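You operate a simulated robot arm through the tools that you are given. There is no shell and no other tool. Be economical: measure what you need, move in short steps, check, and stop when the job is done.

You are at the controls of a simulated robot arm. One attempt, no reset.

Task
Wash the socks in the suds, rinse them and lay them ready on the feed tray.
Fine: scrub them clean on the washboard before you rinse; leave no soap in them; the fold points at the rollers.

Only the result counts: the job must be done as asked and must still hold three seconds after the hand-in. Knocking over, shifting, dropping, spilling or breaking anything else fails it. Flat cloth is picked up by pressing the open fingertips on it (5 to 10 N) and closing them slowly along it; thin cloth reads only 2 to 8 mm in the jaws.

Robot
A 7-joint arm with a two-finger parallel gripper, fixed in place. Base frame: the origin is at the foot of the arm, x ahead of it, y to its left, z up; the work surface is at about z = 0.73. Units: m, rad, N and s.
With the tool pointing down near the work surface it reaches from about 0.24 to 0.72 m from the base axis. Its first joint turns from -2.007 to 2.007 rad. Payload 3.91 kg.
The TCP is the grasp point between the finger pads, 0.03 m short of the fingertips. In the tool frame z runs along the fingers and y along their closing line. Largest opening 0.11 m; finger width 0.02, thickness 0.01; the body of the gripper, 0.048 by 0.112 m, starts 0.055 m behind the TCP.
Orientation is that of the tool frame in the base frame, as a unit quaternion [x, y, z, w]. With the fingers straight down and closing along the base's y, the tool's x points along the base's -x, its y along +y and its z along -z.

Tools
- The arm moves only by the tool jog_arm. Its argument "moves" is a list of rows, each a list of 7 numbers: the shift along the tool's x, y, z in m, then the turn, a rotation vector about the tool's x, y, z in rad, then the gripper command, from -1 (fully open) to 1 (shut), values between in proportion. In form: [[x, y, z, ax, ay, az, fingers], ...]. A call has 1 to 12 rows; each row shifts and turns the commanded pose from where the row before left it, along the tool's axes as they then stand. Rows are played at 5 a second. More than 0.05 m and 0.15 rad between two rows, or a gripper value outside its range, and nothing of the call is played. Where a pose cannot be reached the arm comes as near as it can. A force on the tool above 40 N (or 10 N above the force at the start of the call, whichever is more), or a blocked arm, ends the call early, and 0.2 s more pass. The fingers move at their own pace (about 0.108 m/s each) and stop on an object; they squeeze with about 42 N. The grip force told is the motor's: it shows also when the fingers shut on nothing. Time passes only in rows, and 0.2 s behind the last, so rows that do not move let the fingers close. The reply holds the time, the measured pose of the TCP, the force on the tool along the base axes, the opening and the grip force, in the units named above and with some noise, with the torque about the TCP (base axes, N m) and any sound that the robot's microphone picked up.
- Cameras (640 x 400 px; columns grow to the right, rows downward): "scene" is fixed at [0.0578, -0.6451, 1.4368]; the picture's right is [0.65, -0.76, 0.00], its down [-0.43, -0.37, -0.82] and it looks along [0.63, 0.53, -0.57] (base axes); focal length 308 px, centre (320, 200). "wrist" rides on the gripper at [0.072, 0.017, -0.103] in the tool frame; the picture's right is [-0.23, 0.97, 0.00], its down [-0.76, -0.18, -0.62] and it looks along [-0.61, -0.14, 0.78] (tool axes); focal length 222 px, centre (320, 200).
- camera(camera): a new picture of that camera. The clock stands still meanwhile.
- move_column(by): slides the trunk up (or, below 0, down) by that many m; the arm rides with it, the base frame stays. It gives what a move gives, with no picture.
- pixel_to_xyz(camera, pixels): there is no depth. For up to 12 entries [column, row, z] of the newest picture of that camera ("zoom" is the newest enlarged one), the place [x, y] in the base frame at which the ray of that pixel passes the height z, good to about 0.002 m, but the place of the scene camera against the robot may be out by one fixed shift of up to 0.018 m in any direction. The clock stands still meanwhile.
- close_up(camera, box): a new picture of the part [left, top, right, bottom] of that camera's present view, enlarged. The clock stands still meanwhile.
- hand_in(): hands the job in; it is judged then, once.

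Go step by step. Measure first, check grasps and placings, and put right what went wrong. The budget is 80 turns and 38 pictures, counting those below and the enlarged ones. Unless the task says otherwise, let go and move clear before handing in, and close with one line.

The tools are called after ">>>" as a command line: name --pt "numbers of a row" for each row, then --argument value for the rest, lists and objects as JSON in quotes. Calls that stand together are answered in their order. jog_arm: Moves the arm, as the interface text tells. Its arguments: {"type":"object","properties":{"moves":{"type":"array"}},"required":["moves"]} The other tools are called the same way: move_column (by) slides the trunk up or down; camera (camera) takes a picture; pixel_to_xyz (camera, pixels) gives the place at which the rays of pixels pass given heights; close_up (camera, box) takes an enlarged picture of a part of a camera's view; hand_in () hands the job in.

At the start:

```text
time: 0.0
position: [0.5108, -0.1843, 1.1866]
tool_rot: [0.0, 1.0, 0.0, 0.0]
ft_force: [0.0, 0.3, -0.7]
moment: [0.05, 0.03, 0.01]
grip_width: 0.11
grasp_force: 0.1
trunk travel left (down, up): [-0.8, 0.19]
```

scene: 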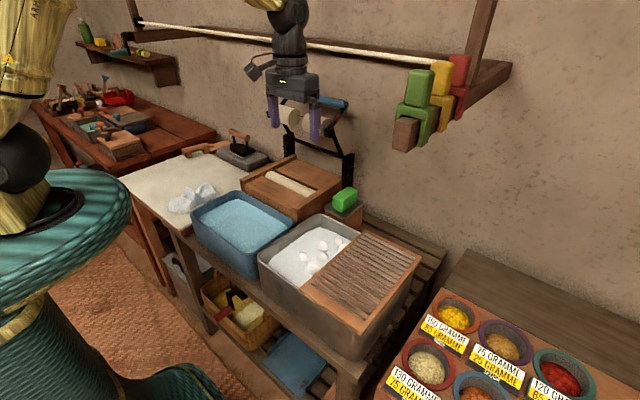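
wrist: 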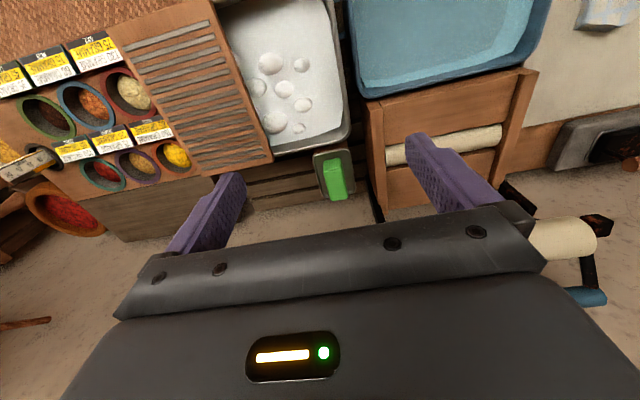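

The first pictures show the blue basin (240,225), the suds basin (310,255) with its washboard (370,280), the wooden feed tray with roller (290,185) and a whitish cloth heap (190,198). I'll enlarge these to find the socks.

>>> close_up --camera "scene" --box '[120, 120, 280, 220]'

>>> close_up --camera "scene" --box '[220, 90, 428, 220]'

>>> close_up --camera "scene" --box '[160, 200, 400, 350]'

```text
4.00 times, centred on (200, 170) of scene
```

zoom: 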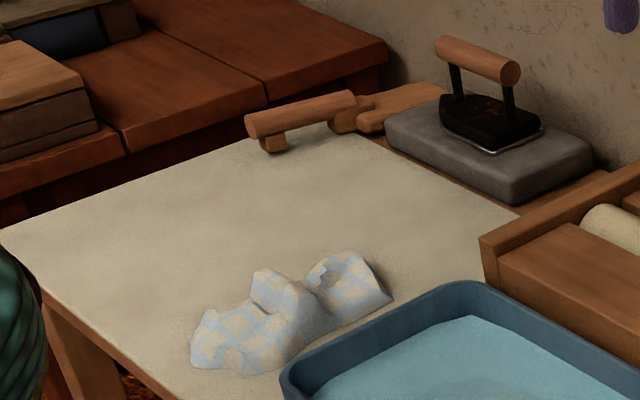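

```text
3.08 times, centred on (324, 155) of scene
```

zoom: 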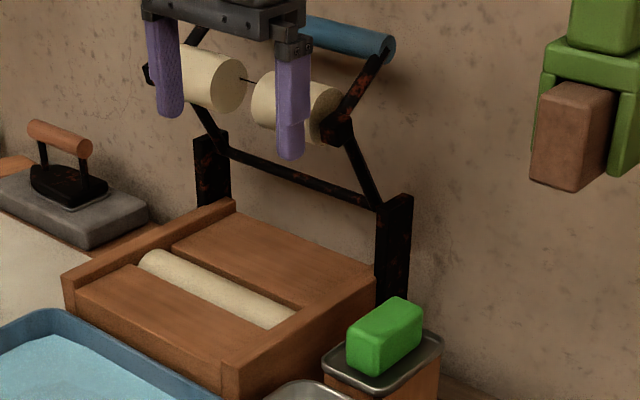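

```text
2.67 times, centred on (280, 275) of scene
```

zoom: 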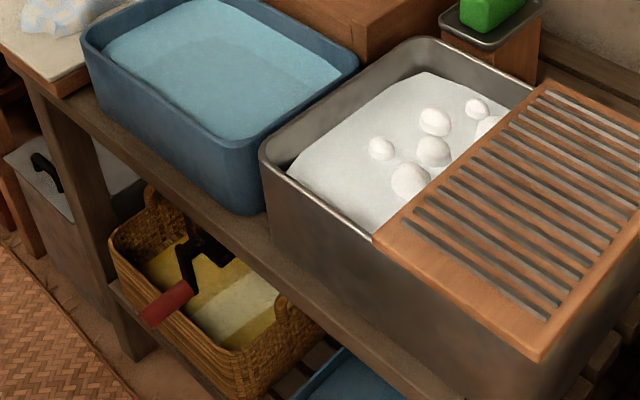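

A blue‑checked crumpled piece lies on the ironing board (zoom (290,320)), and no other sock is obvious yet. I'll measure the main places in the scene picture.

>>> pixel_to_xyz --camera "scene" --pixels '[[170, 205, 0.75], [194, 197, 0.76], [212, 190, 0.75], [240, 222, 0.8], [267, 199, 0.82], [310, 175, 0.82], [315, 250, 0.82], [301, 293, 0.88], [365, 335, 0.88], [420, 258, 0.88], [360, 232, 0.88], [344, 196, 0.88]]'

>>> camera --camera "scene"

```text
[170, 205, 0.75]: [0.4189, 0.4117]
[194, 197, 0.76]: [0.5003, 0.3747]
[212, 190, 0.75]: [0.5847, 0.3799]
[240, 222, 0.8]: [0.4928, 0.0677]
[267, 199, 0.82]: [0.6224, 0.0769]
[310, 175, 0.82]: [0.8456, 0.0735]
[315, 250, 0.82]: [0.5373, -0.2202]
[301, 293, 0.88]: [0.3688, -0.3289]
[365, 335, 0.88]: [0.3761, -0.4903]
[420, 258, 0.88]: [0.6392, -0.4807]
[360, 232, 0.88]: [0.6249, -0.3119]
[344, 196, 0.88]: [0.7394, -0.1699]
```

```text
32 pictures are left
```

scene: 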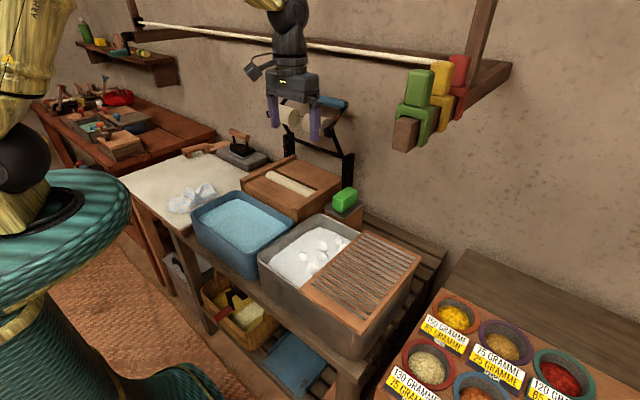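

The cloth centres near (0.50, 0.375). I'll move over toward it and look with the wrist camera.

>>> jog_arm --pt "0.0108 0.045 0.013 0 0 0 -1" --pt "0.0108 0.045 0.013 0 0 0 -1" --pt "0.0108 0.045 0.013 0 0 0 -1" --pt "0.0108 0.045 0.013 0 0 0 -1" --pt "0.0108 0.045 0.013 0 0 0 -1" --pt "0.0108 0.045 0.013 0 0 0 -1" --pt "0.0108 0.045 0.013 0 0 0 -1" --pt "0.0108 0.045 0.013 0 0 0 -1" --pt "0.0108 0.045 0.013 0 0 0 -1" --pt "0.0108 0.045 0.013 0 0 0 -1" --pt "0.0108 0.045 0.013 0 0 0 -1" --pt "0.0108 0.045 0.013 0 0 0 -1"

>>> camera --camera "wrist"

```text
time: 2.6
position: [0.3824, 0.3577, 1.0295]
tool_rot: [0.0, 1.0, -0.001, 0.0]
ft_force: [0.0, 0.3, 0.9]
moment: [-0.03, -0.01, -0.02]
grip_width: 0.11
grasp_force: 0.1
trunk travel left (down, up): [-0.8, 0.19]
```

```text
31 pictures are left
```

wrist: 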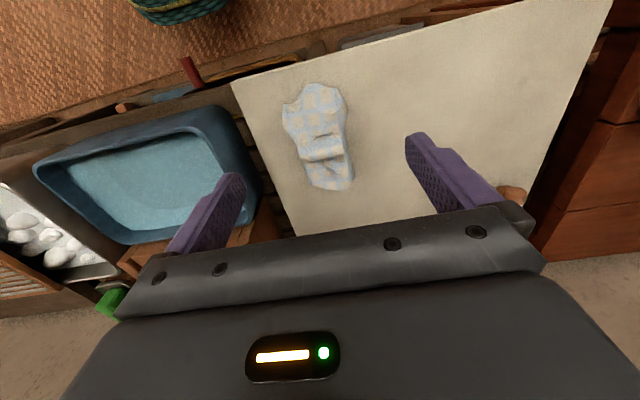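

>>> close_up --camera "wrist" --box '[240, 60, 400, 210]'

>>> pixel_to_xyz --camera "wrist" --pixels '[[285, 102, 0.735], [345, 92, 0.735], [320, 145, 0.76], [312, 184, 0.735], [354, 178, 0.735], [320, 125, 0.74], [150, 130, 0.83], [150, 240, 0.83], [45, 175, 0.83], [250, 180, 0.83], [330, 170, 0.75], [234, 85, 0.73]]'

```text
2.67 times, centred on (320, 135) of wrist
```

zoom: 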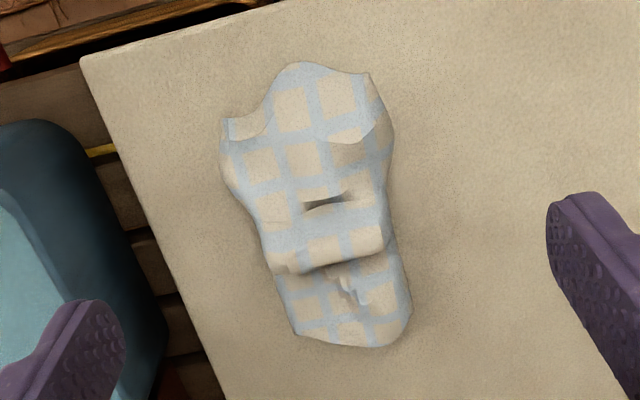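

```text
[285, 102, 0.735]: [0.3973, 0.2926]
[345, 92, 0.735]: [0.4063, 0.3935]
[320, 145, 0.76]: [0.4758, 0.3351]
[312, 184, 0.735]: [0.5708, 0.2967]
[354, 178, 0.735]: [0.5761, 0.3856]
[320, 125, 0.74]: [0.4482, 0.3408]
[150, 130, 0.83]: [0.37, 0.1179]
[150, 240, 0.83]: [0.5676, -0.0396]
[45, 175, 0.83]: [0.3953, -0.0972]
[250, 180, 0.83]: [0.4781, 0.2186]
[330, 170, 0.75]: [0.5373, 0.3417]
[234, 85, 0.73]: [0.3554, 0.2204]
```

The checked piece is a ruckled cloth of about 0.18 × 0.09 m from (0.40,0.34) to (0.57,0.34). I'll check whether anything else could be socks (basket, left table, suds, line).

>>> close_up --camera "scene" --box '[160, 240, 340, 400]'

>>> close_up --camera "scene" --box '[230, 150, 430, 275]'

>>> close_up --camera "scene" --box '[20, 10, 220, 160]'

```text
2.50 times, centred on (250, 320) of scene
```

zoom: 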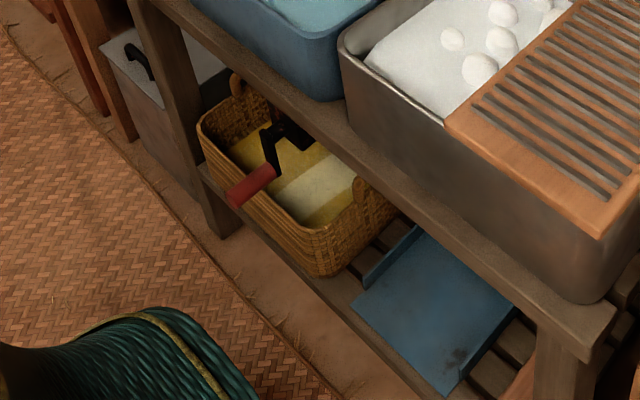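

```text
3.20 times, centred on (330, 212) of scene
```

zoom: 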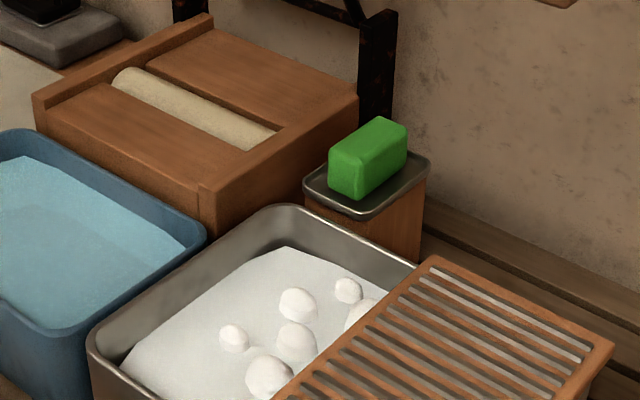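

```text
2.67 times, centred on (120, 85) of scene
```

zoom: 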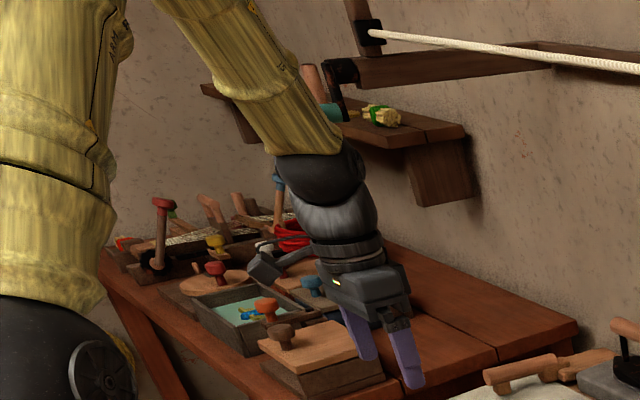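

Nothing else looks like socks; the basket holds only a yellow lining and the mangle crank. I'll look closer at the checked piece to find its fold.

>>> jog_arm --pt "0.01 0 0.045 0 0 0 -1" --pt "0.01 0 0.045 0 0 0 -1" --pt "0.01 0 0.04 0 0 0 -1"

>>> camera --camera "wrist"

```text
time: 3.4
position: [0.3522, 0.3563, 0.8994]
tool_rot: [0.0, 1.0, -0.001, 0.001]
ft_force: [0.8, -0.5, -0.6]
moment: [-0.03, -0.04, 0.0]
grip_width: 0.11
grasp_force: 0.1
trunk travel left (down, up): [-0.8, 0.19]
```

```text
26 pictures are left
```

wrist: 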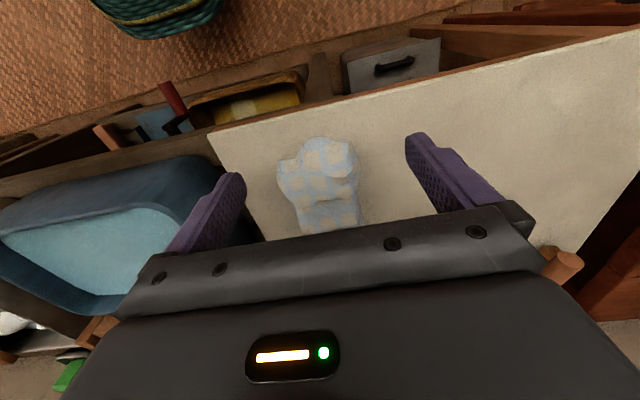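

The fingers hide the far end. I'll take a tight close-up from both cameras.

>>> close_up --camera "scene" --box '[160, 178, 224, 218]'

>>> close_up --camera "wrist" --box '[240, 120, 400, 220]'

```text
10.00 times, centred on (192, 198) of scene
```

zoom: 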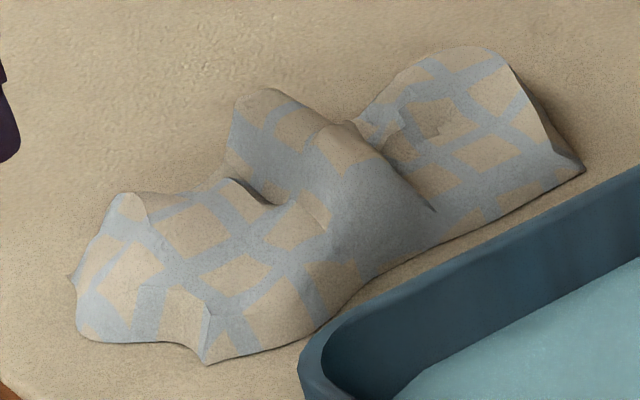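

```text
4.00 times, centred on (320, 170) of wrist
```

zoom: 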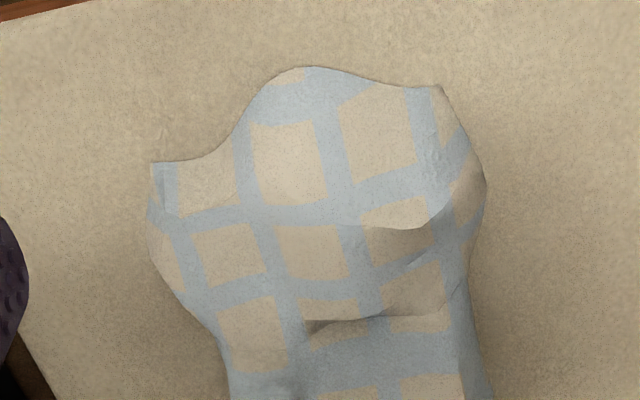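

It is one crumpled checked cloth with a ridge across its middle (along y, around x≈0.48). I'll turn the gripper 90° so it closes along x and can pinch that ridge.

>>> jog_arm --pt "0 0 0 0 0 0.1428 -0.6" --pt "0 0 0 0 0 0.1428 -0.6" --pt "0 0 0 0 0 0.1428 -0.6" --pt "0 0 0 0 0 0.1428 -0.6" --pt "0 0 0 0 0 0.1428 -0.6" --pt "0 0 0 0 0 0.1428 -0.6" --pt "0 0 0 0 0 0.1428 -0.6" --pt "0 0 0 0 0 0.1428 -0.6" --pt "0 0 0 0 0 0.1428 -0.6" --pt "0 0 0 0 0 0.1428 -0.6" --pt "0 0 0 0 0 0.1428 -0.6"

>>> jog_arm --pt "-0.003 0.035 0.01 0 0 0 -0.6" --pt "-0.003 0.035 0.01 0 0 0 -0.6" --pt "-0.003 0.035 0.01 0 0 0 -0.6" --pt "-0.003 0.03 0.01 0 0 0 -0.6"

>>> camera --camera "wrist"

```text
time: 5.8
position: [0.3523, 0.3566, 0.9003]
tool_rot: [0.708, 0.707, 0.001, 0.0]
ft_force: [-0.3, 1.0, 0.2]
moment: [-0.03, -0.01, 0.01]
grip_width: 0.0882
grasp_force: 0.0
trunk travel left (down, up): [-0.8, 0.19]
```

```text
time: 6.8
position: [0.487, 0.3429, 0.861]
tool_rot: [0.707, 0.707, 0.0, 0.001]
ft_force: [0.3, -0.3, 0.2]
moment: [-0.01, 0.04, 0.0]
grip_width: 0.0881
grasp_force: 0.1
trunk travel left (down, up): [-0.8, 0.19]
```

```text
23 pictures are left
```

wrist: 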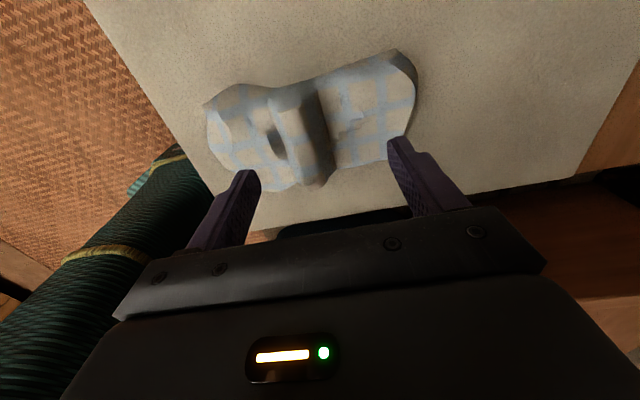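

The ridge runs from pixel (290,95) to (318,182), nicely across the closing line. I'll place it.

>>> pixel_to_xyz --camera "wrist" --pixels '[[303, 135, 0.765], [290, 95, 0.765], [315, 182, 0.74], [208, 125, 0.735], [412, 90, 0.735], [387, 140, 0.735], [275, 190, 0.735], [390, 52, 0.74]]'

```text
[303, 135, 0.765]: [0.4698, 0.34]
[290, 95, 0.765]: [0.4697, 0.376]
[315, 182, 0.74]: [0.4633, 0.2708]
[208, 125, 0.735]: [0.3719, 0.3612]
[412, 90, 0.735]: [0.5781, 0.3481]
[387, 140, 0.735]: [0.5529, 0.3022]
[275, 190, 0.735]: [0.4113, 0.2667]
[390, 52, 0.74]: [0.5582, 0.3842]
```

I'll centre on the ridge at (0.472, 0.328) and descend until just above the board, then press gently.

>>> jog_arm --pt "-0.015 -0.015 0.02 0 0 0 -0.6" --pt "0 0 0.03 0 0 0 -0.6" --pt "0 0 0.025 0 0 0 -0.6" --pt "0 0 0.01 0 0 0 -0.6" --pt "0 0 0.005 0 0 0 -0.6" --pt "0 0 0.0 0 0 0 -0.6"

```text
time: 7.5
position: [0.4725, 0.3295, 0.807]
tool_rot: [0.707, 0.708, 0.0, -0.001]
ft_force: [-4.4, -4.5, 11.9]
moment: [-0.11, -0.36, -0.1]
grip_width: 0.0857
grasp_force: 0.1
trunk travel left (down, up): [-0.8, 0.19]
stopped in row 3: the force on the tool passed its limit at 173 N (the readings are from after the stop); the commanded pose is now the measured one
```

Contact came at TCP z≈0.80, so the board's surface is about 0.77, not 0.73. I'll back up a bit and re-measure with that height.

>>> jog_arm --pt "0 0 -0.02 0 0 0 -0.6" --pt "0 0 -0.03 0 0 0 -0.6"

>>> camera --camera "wrist"

>>> pixel_to_xyz --camera "wrist" --pixels '[[303, 135, 0.8], [208, 125, 0.775], [412, 90, 0.775], [387, 140, 0.775], [275, 190, 0.775]]'

```text
time: 8.1
position: [0.4707, 0.3292, 0.8568]
tool_rot: [0.706, 0.708, -0.002, -0.001]
ft_force: [-0.4, -0.1, 0.0]
moment: [0.0, -0.01, 0.0]
grip_width: 0.088
grasp_force: 0.0
trunk travel left (down, up): [-0.8, 0.19]
```

```text
22 pictures are left
```

wrist: 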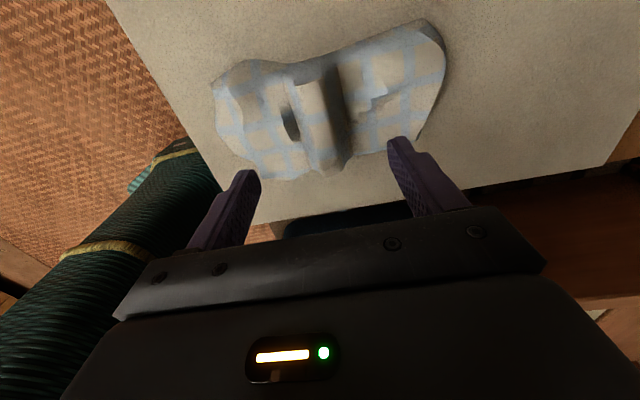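

```text
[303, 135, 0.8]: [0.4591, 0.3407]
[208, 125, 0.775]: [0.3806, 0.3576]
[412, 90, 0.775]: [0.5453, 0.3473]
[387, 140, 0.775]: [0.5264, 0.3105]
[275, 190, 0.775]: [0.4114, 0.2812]
```

>>> pixel_to_xyz --camera "wrist" --pixels '[[318, 110, 0.8], [335, 168, 0.775], [213, 90, 0.775], [440, 50, 0.775], [300, 65, 0.79], [265, 178, 0.775], [425, 20, 0.78], [290, 125, 0.78], [255, 178, 0.826], [392, 142, 0.826]]'

```text
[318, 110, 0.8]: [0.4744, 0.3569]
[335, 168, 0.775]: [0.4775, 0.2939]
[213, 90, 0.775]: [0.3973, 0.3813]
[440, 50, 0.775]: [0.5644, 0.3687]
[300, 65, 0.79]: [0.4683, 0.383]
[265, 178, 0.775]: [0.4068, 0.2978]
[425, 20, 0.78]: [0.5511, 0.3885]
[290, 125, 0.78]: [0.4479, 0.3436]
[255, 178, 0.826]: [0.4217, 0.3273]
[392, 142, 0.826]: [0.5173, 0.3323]
```

The cloth spans y 0.295–0.385 with its ridge at x≈0.475. I'll shift to (0.477, 0.341) and come down in small steps.

>>> jog_arm --pt "0.012 0.006 0.02 0 0 0 -0.6" --pt "0 0 0.015 0 0 0 -0.6" --pt "0 0 0.006 0 0 0 -0.6" --pt "0 0 0.004 0 0 0 -0.6" --pt "0 0 0.002 0 0 0 -0.6"

```text
time: 9.3
position: [0.4769, 0.34, 0.8087]
tool_rot: [0.706, 0.708, -0.001, 0.0]
ft_force: [0.1, 0.9, 0.5]
moment: [0.0, 0.0, 0.05]
grip_width: 0.088
grasp_force: 0.1
trunk travel left (down, up): [-0.8, 0.19]
```

>>> jog_arm --pt "0 0 0.002 0 0 0 -0.6" --pt "0 0 0.001 0 0 0 -0.6"

```text
time: 9.9
position: [0.4768, 0.3417, 0.8061]
tool_rot: [0.707, 0.708, 0.001, -0.001]
ft_force: [-0.3, -0.5, 3.9]
moment: [-0.03, -0.18, 0.0]
grip_width: 0.0881
grasp_force: 0.1
trunk travel left (down, up): [-0.8, 0.19]
```

Contact reads 3.9 N. One more millimetre, then close slowly.

>>> jog_arm --pt "0 0 0.001 0 0 0 -0.6" --pt "0 0 0 0 0 0 -0.45" --pt "0 0 0 0 0 0 -0.3" --pt "0 0 0 0 0 0 -0.15" --pt "0 0 0 0 0 0 0" --pt "0 0 0 0 0 0 0.15" --pt "0 0 0 0 0 0 0.3" --pt "0 0 0 0 0 0 0.45" --pt "0 0 0 0 0 0 0.6" --pt "0 0 0 0 0 0 0.75" --pt "0 0 0 0 0 0 0.9" --pt "0 0 0 0 0 0 1"

>>> jog_arm --pt "0 0 0 0 0 0 1" --pt "0 0 -0.02 0 0 0 1" --pt "0 0 -0.04 0 0 0 1" --pt "0 0 -0.04 0 0 0 1" --pt "0 0 -0.04 0 0 0 1" --pt "0 0 -0.04 0 0 0 1"

>>> camera --camera "scene"

```text
time: 12.5
position: [0.474, 0.342, 0.8071]
tool_rot: [0.706, 0.708, 0.0, -0.001]
ft_force: [-3.7, -0.6, 26.2]
moment: [-0.29, -0.13, 0.61]
grip_width: 0.0263
grasp_force: 41.9
trunk travel left (down, up): [-0.8, 0.19]
```

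```text
time: 13.9
position: [0.478, 0.3395, 0.9849]
tool_rot: [0.706, 0.708, -0.001, -0.001]
ft_force: [-0.7, -0.5, -2.0]
moment: [0.01, 0.02, -0.01]
grip_width: 0.0258
grasp_force: 41.8
trunk travel left (down, up): [-0.8, 0.19]
```

```text
21 pictures are left
```

scene: 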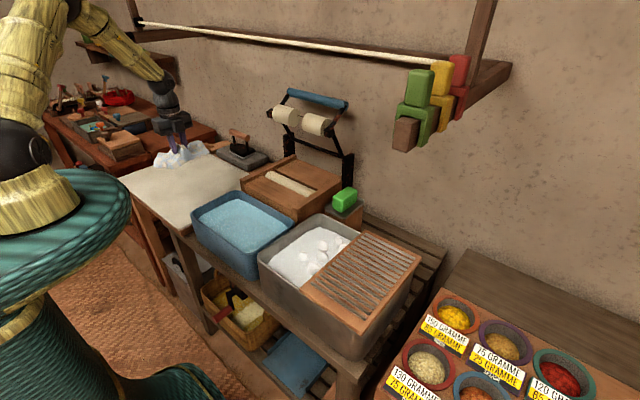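

The cloth is off the board and hangs in the jaws (25.8 mm bunch, 42 N). I'll look at how it hangs.

>>> close_up --camera "scene" --box '[140, 90, 236, 190]'

>>> camera --camera "wrist"

```text
4.00 times, centred on (188, 140) of scene
```

zoom: 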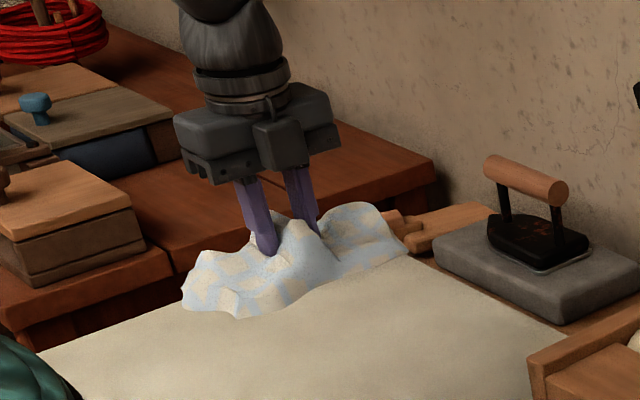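

```text
19 pictures are left
```

wrist: 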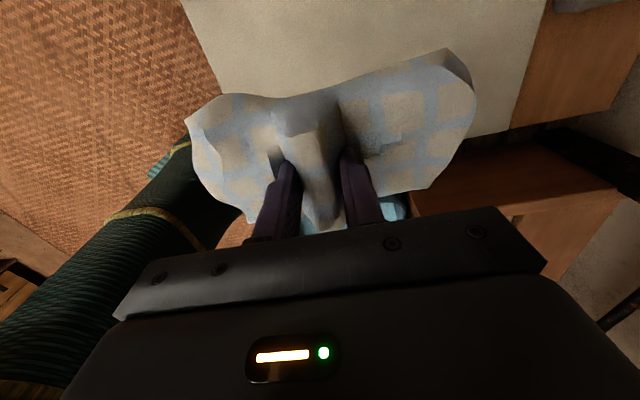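

The piece keeps its heap shape while held by the ridge. I'll carry it high over the suds basin and look down to measure heights.

>>> jog_arm --pt "0 0 -0.04 0 0 0 1" --pt "-0.03 0 -0.03 0 0 0 1" --pt "-0.045 0 0 0 0 0 1" --pt "-0.045 0 0 0 0 0 1" --pt "-0.045 0 0 0 0 0 1" --pt "-0.045 0 0 0 0 0 1" --pt "-0.045 0 0 0 0 0 1" --pt "-0.045 0 0 0 0 0 1" --pt "-0.045 0 0 0 0 0 1" --pt "-0.045 0 0 0 0 0 1" --pt "-0.045 0 0 0 0 0 1"

>>> camera --camera "wrist"

```text
time: 16.3
position: [0.48, -0.0968, 1.0557]
tool_rot: [0.707, 0.707, 0.0, -0.002]
ft_force: [0.8, 0.3, -1.9]
moment: [0.01, -0.01, -0.01]
grip_width: 0.0258
grasp_force: 41.6
trunk travel left (down, up): [-0.8, 0.19]
```

```text
18 pictures are left
```

wrist: 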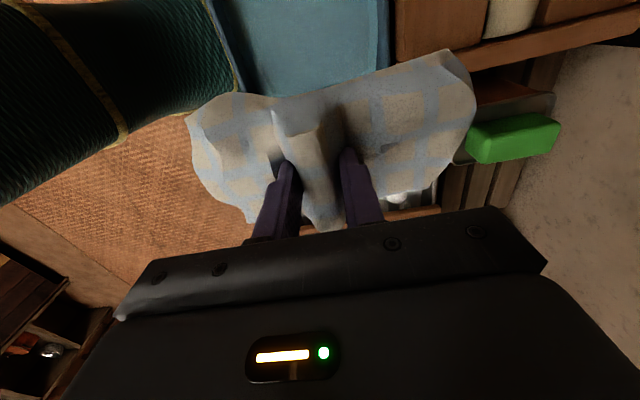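

Combining the first scene and wrist views, rims and washboard top lie at about z≈0.87, and the open suds centre near (0.50,-0.233). I'll go above it and lower gently.

>>> jog_arm --pt "-0.034 0.005 0 0 0 0 1" --pt "-0.034 0.005 0 0 0 0 1" --pt "-0.034 0.005 0 0 0 0 1" --pt "-0.034 0.005 0 0 0 0 1" --pt "0 0 0.04 0 0 0 1" --pt "0 0 0.03 0 0 0 1" --pt "0 0 0.02 0 0 0 1" --pt "0 0 0.02 0 0 0 1" --pt "0 0 0.02 0 0 0 1"

>>> camera --camera "scene"

```text
time: 18.3
position: [0.4978, -0.2299, 0.9232]
tool_rot: [0.706, 0.708, -0.001, 0.0]
ft_force: [0.2, 0.1, -2.1]
moment: [0.0, 0.01, 0.0]
grip_width: 0.0259
grasp_force: 42.3
trunk travel left (down, up): [-0.8, 0.19]
```

```text
17 pictures are left
```

scene: 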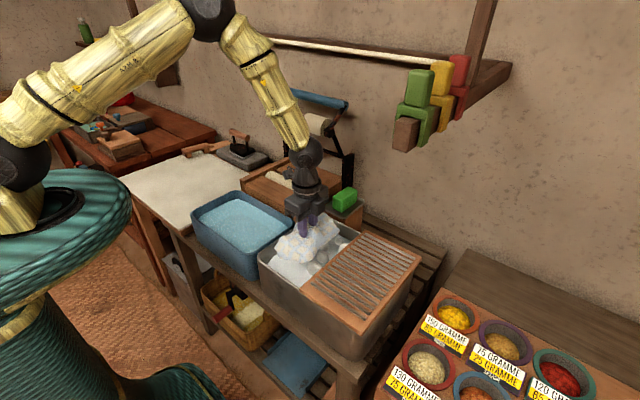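

The cloth is centred over the suds, clear of rim and board. I'll lower it slowly into the suds.

>>> jog_arm --pt "0 0 0.015 0 0 0 1" --pt "0 0 0.015 0 0 0 1" --pt "0 0 0.012 0 0 0 1" --pt "0 0 0.012 0 0 0 1" --pt "0 0 0.012 0 0 0 1" --pt "0 0 0.012 0 0 0 1" --pt "0 0 0 0 0 0 1"

```text
time: 19.9
position: [0.4989, -0.2306, 0.8461]
tool_rot: [0.706, 0.708, 0.0, -0.001]
ft_force: [-0.6, -0.8, -0.9]
moment: [0.01, -0.01, 0.0]
grip_width: 0.0257
grasp_force: 42.1
trunk travel left (down, up): [-0.8, 0.19]
```

>>> close_up --camera "scene" --box '[240, 170, 400, 290]'

```text
3.33 times, centred on (320, 230) of scene
```

zoom: 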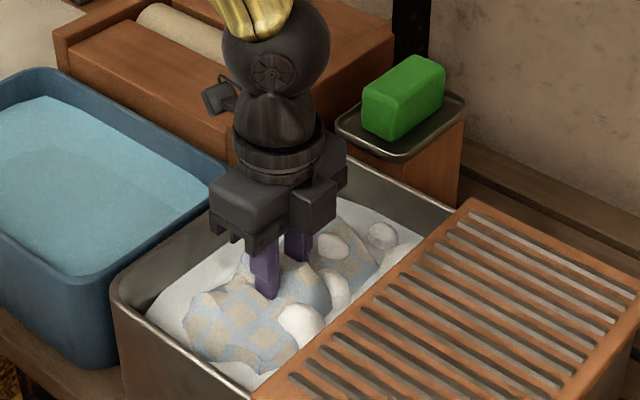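

It's half in the suds, clear of the walls. I'll submerge it further, swirl it gently and let it soak.

>>> jog_arm --pt "0 0 0.012 0 0 0 1" --pt "0 0 0.012 0 0 0 1" --pt "0 0 0.01 0 0 0 1" --pt "0 0.01 0 0 0 0 1" --pt "0 -0.01 0 0 0 0 1" --pt "0 -0.01 0 0 0 0 1" --pt "0 0.01 0 0 0 0 1" --pt "0 0.01 0 0 0 0 1" --pt "0 -0.01 0 0 0 0 1" --pt "0 -0.01 0 0 0 0 1" --pt "0 0.01 0 0 0 0 1" --pt "0 0 0 0 0 0 1"

>>> close_up --camera "scene" --box '[240, 170, 400, 290]'

```text
time: 22.5
position: [0.4981, -0.2309, 0.8113]
tool_rot: [0.707, 0.708, 0.0, -0.001]
ft_force: [-0.3, -0.3, -3.0]
moment: [0.0, -0.01, -0.03]
grip_width: 0.0258
grasp_force: 41.7
trunk travel left (down, up): [-0.8, 0.19]
```

```text
3.33 times, centred on (320, 230) of scene
```

zoom: 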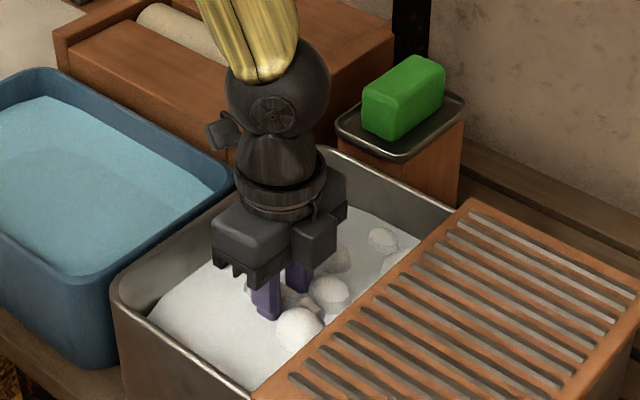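

Fully submerged and soaked. I'll lift it slowly, let it drip over the basin, and go above the washboard (centre about (0.50,-0.40)).

>>> jog_arm --pt "0 0 -0.015 0 0 0 1" --pt "0 0 -0.02 0 0 0 1" --pt "0 0 -0.02 0 0 0 1" --pt "0 0 -0.025 0 0 0 1" --pt "0 0 -0.025 0 0 0 1" --pt "0 0 -0.035 0 0 0 1" --pt "0 0 0 0 0 0 1" --pt "0 0 0 0 0 0 1" --pt "0 0 0 0 0 0 1" --pt "0 0 0 0 0 0 1" --pt "0 0 0 0 0 0 1"

>>> jog_arm --pt "-0.03 0 0 0 0 0 1" --pt "-0.035 0 0 0 0 0 1" --pt "-0.035 0 0 0 0 0 1" --pt "-0.035 0 0 0 0 0 1" --pt "-0.035 0 0 0 0 0 1" --pt "0 0 0.015 0 0 0 1" --pt "0 0 0.006 0 0 0 1" --pt "0 0 0.004 0 0 0 1"

>>> close_up --camera "scene" --box '[280, 190, 440, 360]'

```text
time: 24.9
position: [0.5011, -0.2326, 0.9517]
tool_rot: [0.706, 0.708, -0.001, -0.001]
ft_force: [0.3, -0.3, -2.1]
moment: [-0.02, -0.03, -0.01]
grip_width: 0.026
grasp_force: 42.3
trunk travel left (down, up): [-0.8, 0.19]
```

```text
time: 26.7
position: [0.498, -0.4005, 0.9272]
tool_rot: [0.707, 0.708, 0.0, -0.001]
ft_force: [0.8, -0.3, -3.0]
moment: [-0.02, -0.03, -0.01]
grip_width: 0.0258
grasp_force: 42.0
trunk travel left (down, up): [-0.8, 0.19]
```

```text
2.35 times, centred on (360, 275) of scene
```

zoom: 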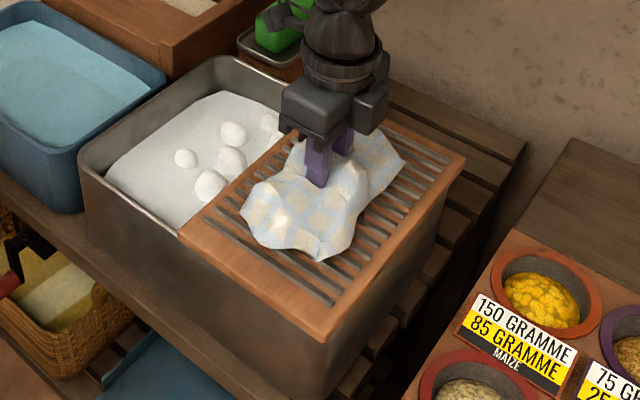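

The cloth is over the slats with a foam spot on it. I'll lower it to contact.

>>> jog_arm --pt "0 0 0.005 0 0 0 1" --pt "0 0 0.005 0 0 0 1" --pt "0 0 0.004 0 0 0 1" --pt "0 0 0.003 0 0 0 1"

```text
time: 27.7
position: [0.4985, -0.4002, 0.9149]
tool_rot: [0.707, 0.708, 0.001, 0.003]
ft_force: [1.1, 1.6, 34.8]
moment: [1.56, 0.69, -0.09]
grip_width: 0.0257
grasp_force: 42.0
trunk travel left (down, up): [-0.8, 0.19]
```

That's 35 N, too hard; I'll ease off to about 10 N and check.

>>> jog_arm --pt "0 0 -0.0025 0 0 0 1" --pt "0 0 0 0 0 0 1"

```text
time: 28.3
position: [0.4984, -0.4003, 0.9145]
tool_rot: [0.706, 0.708, -0.001, 0.002]
ft_force: [5.0, -2.5, 32.4]
moment: [0.34, -0.01, -0.12]
grip_width: 0.0258
grasp_force: 41.7
trunk travel left (down, up): [-0.8, 0.19]
```

>>> jog_arm --pt "0 0 -0.002 0 0 0 1" --pt "0 0 0 0 0 0 1"

```text
time: 28.9
position: [0.4971, -0.3995, 0.9148]
tool_rot: [0.707, 0.708, -0.001, 0.001]
ft_force: [8.0, -7.8, 20.9]
moment: [-1.28, -0.63, 0.09]
grip_width: 0.0257
grasp_force: 42.6
trunk travel left (down, up): [-0.8, 0.19]
```

About 21 N now; I'll ease 1.5 mm more and scrub across the slats along x with short strokes.

>>> jog_arm --pt "0 0 -0.0015 0 0 0 1" --pt "0 0.02 0 0 0 0 1" --pt "0 -0.02 0 0 0 0 1" --pt "0 -0.02 0 0 0 0 1" --pt "0 0.02 0 0 0 0 1" --pt "0 0.02 0 0 0 0 1" --pt "0 -0.02 0 0 0 0 1" --pt "0 -0.02 0 0 0 0 1" --pt "0 0.02 0 0 0 0 1"

```text
time: 30.9
position: [0.4979, -0.3991, 0.9157]
tool_rot: [0.706, 0.708, -0.001, -0.001]
ft_force: [-0.6, -0.4, -3.3]
moment: [-0.01, -0.01, -0.03]
grip_width: 0.0257
grasp_force: 41.8
trunk travel left (down, up): [-0.8, 0.19]
```

It's just lost contact (free weight −3 N). I'll press 1.5 mm lower and scrub again.

>>> jog_arm --pt "0 0 0.002 0 0 0 1" --pt "0 0.025 0 0 0 0 1" --pt "0 -0.025 0 0 0 0 1" --pt "0 -0.025 0 0 0 0 1" --pt "0 0.025 0 0 0 0 1" --pt "0 0.025 0 0 0 0 1" --pt "0 -0.025 0 0 0 0 1" --pt "0 -0.025 0 0 0 0 1" --pt "0 0.025 0 0 0 0 1" --pt "0 0 0 0 0 0 1"

```text
time: 33.1
position: [0.5001, -0.401, 0.9152]
tool_rot: [0.706, 0.708, 0.0, 0.001]
ft_force: [-2.8, -0.9, 5.2]
moment: [-0.42, -0.27, -0.15]
grip_width: 0.0257
grasp_force: 41.8
trunk travel left (down, up): [-0.8, 0.19]
```

Contact is now about 8 N while scrubbing. More strokes, then a look.

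>>> jog_arm --pt "0 0.03 0.0005 0 0 0 1" --pt "0 -0.03 0 0 0 0 1" --pt "0 -0.03 0 0 0 0 1" --pt "0 0.03 0 0 0 0 1" --pt "0 0.03 0 0 0 0 1" --pt "0 -0.03 0 0 0 0 1" --pt "0 -0.03 0 0 0 0 1" --pt "0 0.03 0 0 0 0 1" --pt "0 0.03 0 0 0 0 1" --pt "0 -0.03 0 0 0 0 1" --pt "0 -0.03 0 0 0 0 1" --pt "0 0.03 0 0 0 0 1"

>>> close_up --camera "scene" --box '[280, 210, 420, 310]'

```text
time: 35.7
position: [0.4964, -0.4008, 0.9141]
tool_rot: [0.707, 0.707, -0.001, -0.002]
ft_force: [-6.2, -3.8, 20.5]
moment: [0.71, 0.08, 0.17]
grip_width: 0.0258
grasp_force: 41.9
trunk travel left (down, up): [-0.8, 0.19]
```

```text
4.00 times, centred on (350, 260) of scene
```

zoom: 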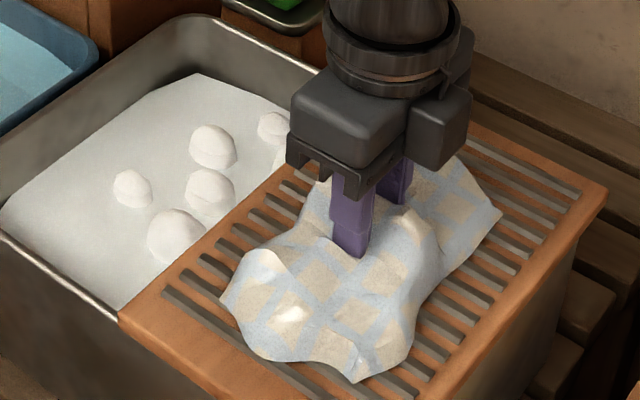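

It scrubs on the slats without shifting the board (corner still at zoom (120,315)). I'll do more strokes to be sure it's clean.

>>> jog_arm --pt "0 0.03 -0.0005 0 0 0 1" --pt "0 -0.03 0 0 0 0 1" --pt "0 -0.03 0 0 0 0 1" --pt "0 0.03 0 0 0 0 1" --pt "0 0.03 0 0 0 0 1" --pt "0 -0.03 0 0 0 0 1" --pt "0 -0.03 0 0 0 0 1" --pt "0 0.03 0 0 0 0 1" --pt "0 0.03 0 0 0 0 1" --pt "0 -0.03 0 0 0 0 1" --pt "0 -0.03 0 0 0 0 1" --pt "0 0.03 0 0 0 0 1"

>>> jog_arm --pt "0 0.03 0 0 0 0 1" --pt "0 -0.03 0 0 0 0 1" --pt "0 -0.03 0 0 0 0 1" --pt "0 0.03 0 0 0 0 1" --pt "0 0.03 0 0 0 0 1" --pt "0 -0.03 0 0 0 0 1" --pt "0 -0.03 0 0 0 0 1" --pt "0 0.03 0 0 0 0 1" --pt "0 0.03 0 0 0 0 1" --pt "0 -0.03 0 0 0 0 1" --pt "0 -0.03 0 0 0 0 1" --pt "0 0.03 0 0 0 0 1"

>>> close_up --camera "scene" --box '[320, 240, 420, 310]'

```text
time: 37.4
position: [0.4758, -0.3991, 0.9139]
tool_rot: [0.706, 0.708, -0.001, 0.001]
ft_force: [-2.9, 2.5, 16.4]
moment: [0.36, 0.18, 0.06]
grip_width: 0.0258
grasp_force: 42.2
trunk travel left (down, up): [-0.8, 0.19]
stopped in row 8: the force on the tool passed its limit at 46 N (the readings are from after the stop); the commanded pose is now the measured one
```

```text
time: 39.1
position: [0.4532, -0.4015, 0.9142]
tool_rot: [0.707, 0.707, 0.001, 0.002]
ft_force: [-2.6, 4.4, 17.5]
moment: [0.07, 0.95, -0.3]
grip_width: 0.0259
grasp_force: 42.1
trunk travel left (down, up): [-0.8, 0.19]
stopped in row 8: the force on the tool passed its limit at 48 N (the readings are from after the stop); the commanded pose is now the measured one
```

```text
5.71 times, centred on (370, 275) of scene
```

zoom: 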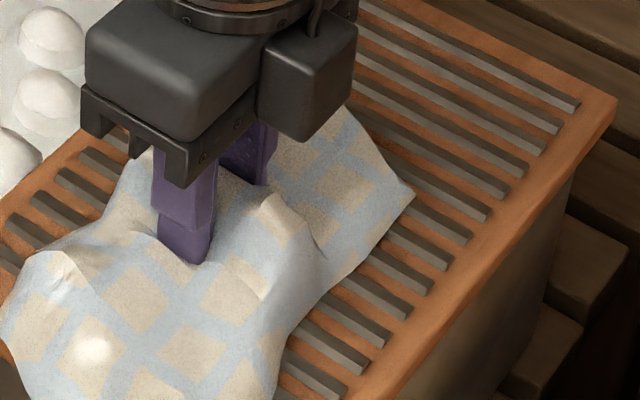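

The cloth has been scrubbed thoroughly and the board hasn't moved. The blue basin is only ~0.17 wide in x but ~0.28 in y, so I'll lift and turn the cloth lengthwise along y before rinsing.

>>> jog_arm --pt "0 0 -0.02 0 0 0 1" --pt "0 0 -0.04 0 0 0 1" --pt "0 0 -0.045 0 0 0 1" --pt "0.03 0 -0.035 0 0 0 1" --pt "0.045 0 0 0 0 0 1" --pt "0.045 0 0 0 0 0 1" --pt "0.045 0.005 0 0 0 0 1" --pt "0 0 0 0 0 0 1" --pt "0 0 0 0 0 0 1"

>>> jog_arm --pt "0 0 0 0 0 -0.1428 1" --pt "0 0 0 0 0 -0.1428 1" --pt "0 0 0 0 0 -0.1428 1" --pt "0 0 0 0 0 -0.1428 1" --pt "0 0 0 0 0 -0.1428 1" --pt "0 0 0 0 0 -0.1428 1" --pt "0 0 0 0 0 -0.1428 1" --pt "0 0 0 0 0 -0.1428 1" --pt "0 0 0 0 0 -0.1428 1" --pt "0 0 0 0 0 -0.1428 1" --pt "0 0 0 0 0 -0.1428 1"

>>> camera --camera "wrist"

```text
time: 41.1
position: [0.4594, -0.24, 1.0523]
tool_rot: [0.707, 0.707, 0.0, 0.0]
ft_force: [-0.5, -0.4, -1.9]
moment: [0.0, 0.01, 0.01]
grip_width: 0.026
grasp_force: 41.9
trunk travel left (down, up): [-0.8, 0.19]
```

```text
time: 43.5
position: [0.4583, -0.2368, 1.0536]
tool_rot: [-0.002, 1.0, 0.0, 0.0]
ft_force: [0.9, 0.4, -2.1]
moment: [0.03, 0.02, 0.01]
grip_width: 0.026
grasp_force: 42.2
trunk travel left (down, up): [-0.8, 0.19]
```

```text
11 pictures are left
```

wrist: 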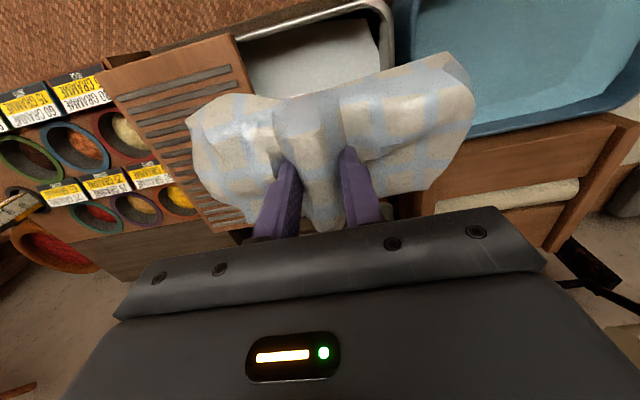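

Only 11 pictures left. I'll measure basin and tray features from this view at two heights to combine with the scene rays.

>>> pixel_to_xyz --camera "wrist" --pixels '[[475, 137, 0.83], [475, 137, 0.87], [638, 97, 0.83], [638, 97, 0.87], [394, 30, 0.83], [394, 30, 0.87], [578, 184, 0.83], [578, 184, 0.88], [437, 205, 0.83], [437, 205, 0.88], [612, 128, 0.88], [555, 245, 0.88]]'

>>> pixel_to_xyz --camera "scene" --pixels '[[294, 223, 0.83], [294, 223, 0.87], [240, 191, 0.83], [240, 191, 0.87], [248, 254, 0.83], [248, 254, 0.87], [266, 171, 0.83], [266, 171, 0.88], [314, 195, 0.83], [314, 195, 0.88], [294, 155, 0.88], [340, 180, 0.88]]'

```text
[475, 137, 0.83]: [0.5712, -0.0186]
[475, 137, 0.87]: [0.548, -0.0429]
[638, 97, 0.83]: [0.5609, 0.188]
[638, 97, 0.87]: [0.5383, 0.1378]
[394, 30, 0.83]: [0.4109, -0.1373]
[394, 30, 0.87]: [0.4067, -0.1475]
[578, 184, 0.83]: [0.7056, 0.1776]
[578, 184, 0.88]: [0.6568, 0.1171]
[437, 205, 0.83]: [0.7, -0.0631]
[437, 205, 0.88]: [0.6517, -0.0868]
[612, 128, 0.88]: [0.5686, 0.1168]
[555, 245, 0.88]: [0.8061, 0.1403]
```

```text
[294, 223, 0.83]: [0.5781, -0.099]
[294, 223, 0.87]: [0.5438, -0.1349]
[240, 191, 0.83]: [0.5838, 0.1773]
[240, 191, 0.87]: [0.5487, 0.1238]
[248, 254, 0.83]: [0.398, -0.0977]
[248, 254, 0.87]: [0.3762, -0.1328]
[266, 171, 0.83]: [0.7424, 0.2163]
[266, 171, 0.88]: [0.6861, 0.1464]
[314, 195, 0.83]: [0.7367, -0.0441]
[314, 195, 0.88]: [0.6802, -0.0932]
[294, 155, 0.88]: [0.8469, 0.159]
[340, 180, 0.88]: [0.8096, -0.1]
```

The blue basin centre is about (0.473, 0.01). I'll go there, lower to just above the rim and check.

>>> jog_arm --pt "-0.002 0.04 0 0 0 0 1" --pt "-0.002 0.04 0 0 0 0 1" --pt "-0.002 0.04 0 0 0 0 1" --pt "-0.003 0.042 0 0 0 0 1" --pt "-0.003 0.042 0 0 0 0 1" --pt "-0.003 0.043 0 0 0 0 1" --pt "0 0 0.04 0 0 0 1" --pt "0 0 0.03 0 0 0 1" --pt "0 0 0.03 0 0 0 1" --pt "0 0 0.02 0 0 0 1" --pt "0 0 0.015 0 0 0 1"

>>> close_up --camera "scene" --box '[170, 140, 330, 270]'

```text
time: 45.9
position: [0.4738, 0.01, 0.9181]
tool_rot: [0.0, 1.0, 0.0, 0.0]
ft_force: [0.4, -0.1, -1.2]
moment: [0.01, 0.03, 0.02]
grip_width: 0.026
grasp_force: 41.3
trunk travel left (down, up): [-0.8, 0.19]
```

```text
3.08 times, centred on (250, 205) of scene
```

zoom: 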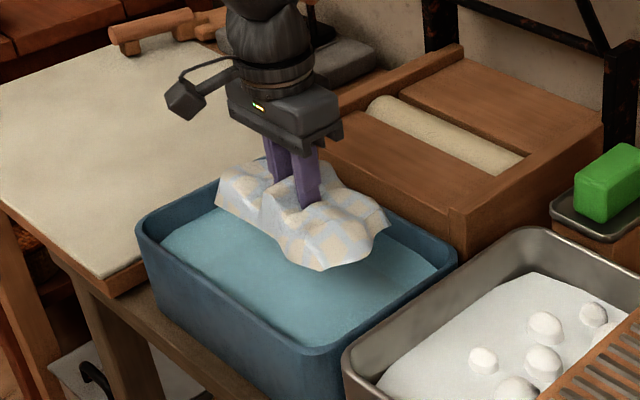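

The cloth is well placed inside the basin outline. I'll lower it slowly into the rinse water.

>>> jog_arm --pt "0 0 0.015 0 0 0 1" --pt "0 0 0.015 0 0 0 1" --pt "0 0 0.012 0 0 0 1" --pt "0 0 0.012 0 0 0 1" --pt "0 0 0.012 0 0 0 1" --pt "0 0 0.012 0 0 0 1" --pt "0 0 0.012 0 0 0 1" --pt "0 0 0.01 0 0 0 1" --pt "0 0 0 0 0 0 1" --pt "0 0 0 0 0 0 1"

>>> jog_arm --pt "0 0.012 0 0 0 0 1" --pt "0 0.012 0 0 0 0 1" --pt "0 -0.012 0 0 0 0 1" --pt "0 -0.012 0 0 0 0 1" --pt "0 -0.012 0 0 0 0 1" --pt "0 -0.012 0 0 0 0 1" --pt "0 0.012 0 0 0 0 1" --pt "0 0.012 0 0 0 0 1" --pt "0 0.012 0 0 0 0 1" --pt "0 0.012 0 0 0 0 1" --pt "0 -0.012 0 0 0 0 1" --pt "0 -0.012 0 0 0 0 1"

>>> close_up --camera "scene" --box '[170, 140, 330, 270]'

```text
time: 48.1
position: [0.472, 0.0086, 0.817]
tool_rot: [0.0, 1.0, 0.0, 0.0]
ft_force: [0.0, 1.1, -2.8]
moment: [0.0, -0.02, 0.0]
grip_width: 0.0258
grasp_force: 42.1
trunk travel left (down, up): [-0.8, 0.19]
```

```text
time: 50.7
position: [0.4717, 0.0085, 0.8165]
tool_rot: [0.0, 1.0, 0.0, 0.0]
ft_force: [0.4, 0.2, -3.0]
moment: [0.04, 0.02, 0.02]
grip_width: 0.0261
grasp_force: 41.4
trunk travel left (down, up): [-0.8, 0.19]
```

```text
3.08 times, centred on (250, 205) of scene
```

zoom: 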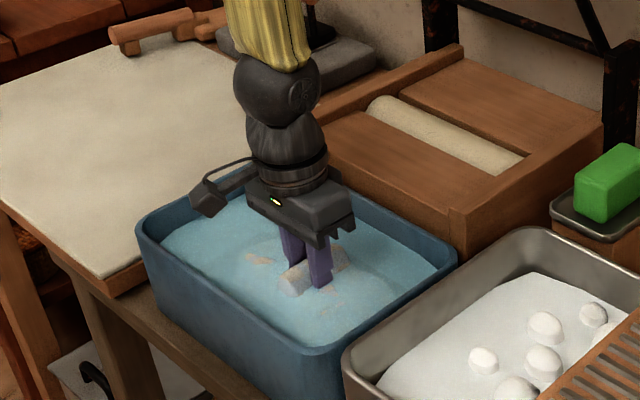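

Patches around (300,275) still stick out of the water. I'll shift slightly to +x (camera clearance), go 2 cm deeper and dip again with gentle up-and-down motion.

>>> jog_arm --pt "-0.008 0 0 0 0 0 1" --pt "0 0 0.008 0 0 0 1" --pt "0 0 0.007 0 0 0 1" --pt "0 0 0.005 0 0 0 1" --pt "0 0.012 0 0 0 0 1" --pt "0 0.012 0 0 0 0 1" --pt "0 -0.012 0 0 0 0 1" --pt "0 -0.012 0 0 0 0 1" --pt "0 -0.012 0 0 0 0 1" --pt "0 -0.012 0 0 0 0 1" --pt "0 0.012 0 0 0 0 1" --pt "0 0.012 0 0 0 0 1"

>>> jog_arm --pt "0 0 -0.012 0 0 0 1" --pt "0 0 -0.012 0 0 0 1" --pt "0 0 0.012 0 0 0 1" --pt "0 0 0.012 0 0 0 1" --pt "0 0 0 0 0 0 1" --pt "0 0.012 0 0 0 0 1" --pt "0 0.012 0 0 0 0 1" --pt "0 -0.012 0 0 0 0 1" --pt "0 -0.012 0 0 0 0 1" --pt "0 -0.012 0 0 0 0 1" --pt "0 0.012 0 0 0 0 1" --pt "0 0 0 0 0 0 1"

>>> close_up --camera "scene" --box '[170, 140, 330, 270]'

```text
time: 53.3
position: [0.4809, 0.0104, 0.7973]
tool_rot: [0.001, 1.0, 0.0, 0.0]
ft_force: [0.0, -0.8, -2.3]
moment: [0.01, -0.03, -0.02]
grip_width: 0.0257
grasp_force: 41.8
trunk travel left (down, up): [-0.8, 0.19]
```

```text
time: 55.9
position: [0.4825, 0.0116, 0.7984]
tool_rot: [0.001, 1.0, 0.0, 0.0]
ft_force: [0.3, -0.3, -1.9]
moment: [0.01, 0.0, 0.01]
grip_width: 0.026
grasp_force: 42.3
trunk travel left (down, up): [-0.8, 0.19]
```

```text
3.08 times, centred on (250, 205) of scene
```

zoom: 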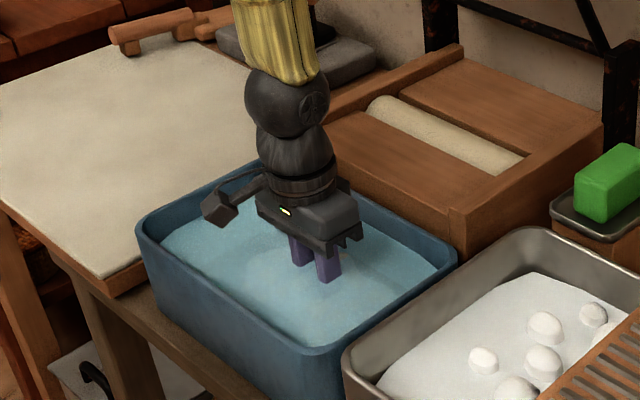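

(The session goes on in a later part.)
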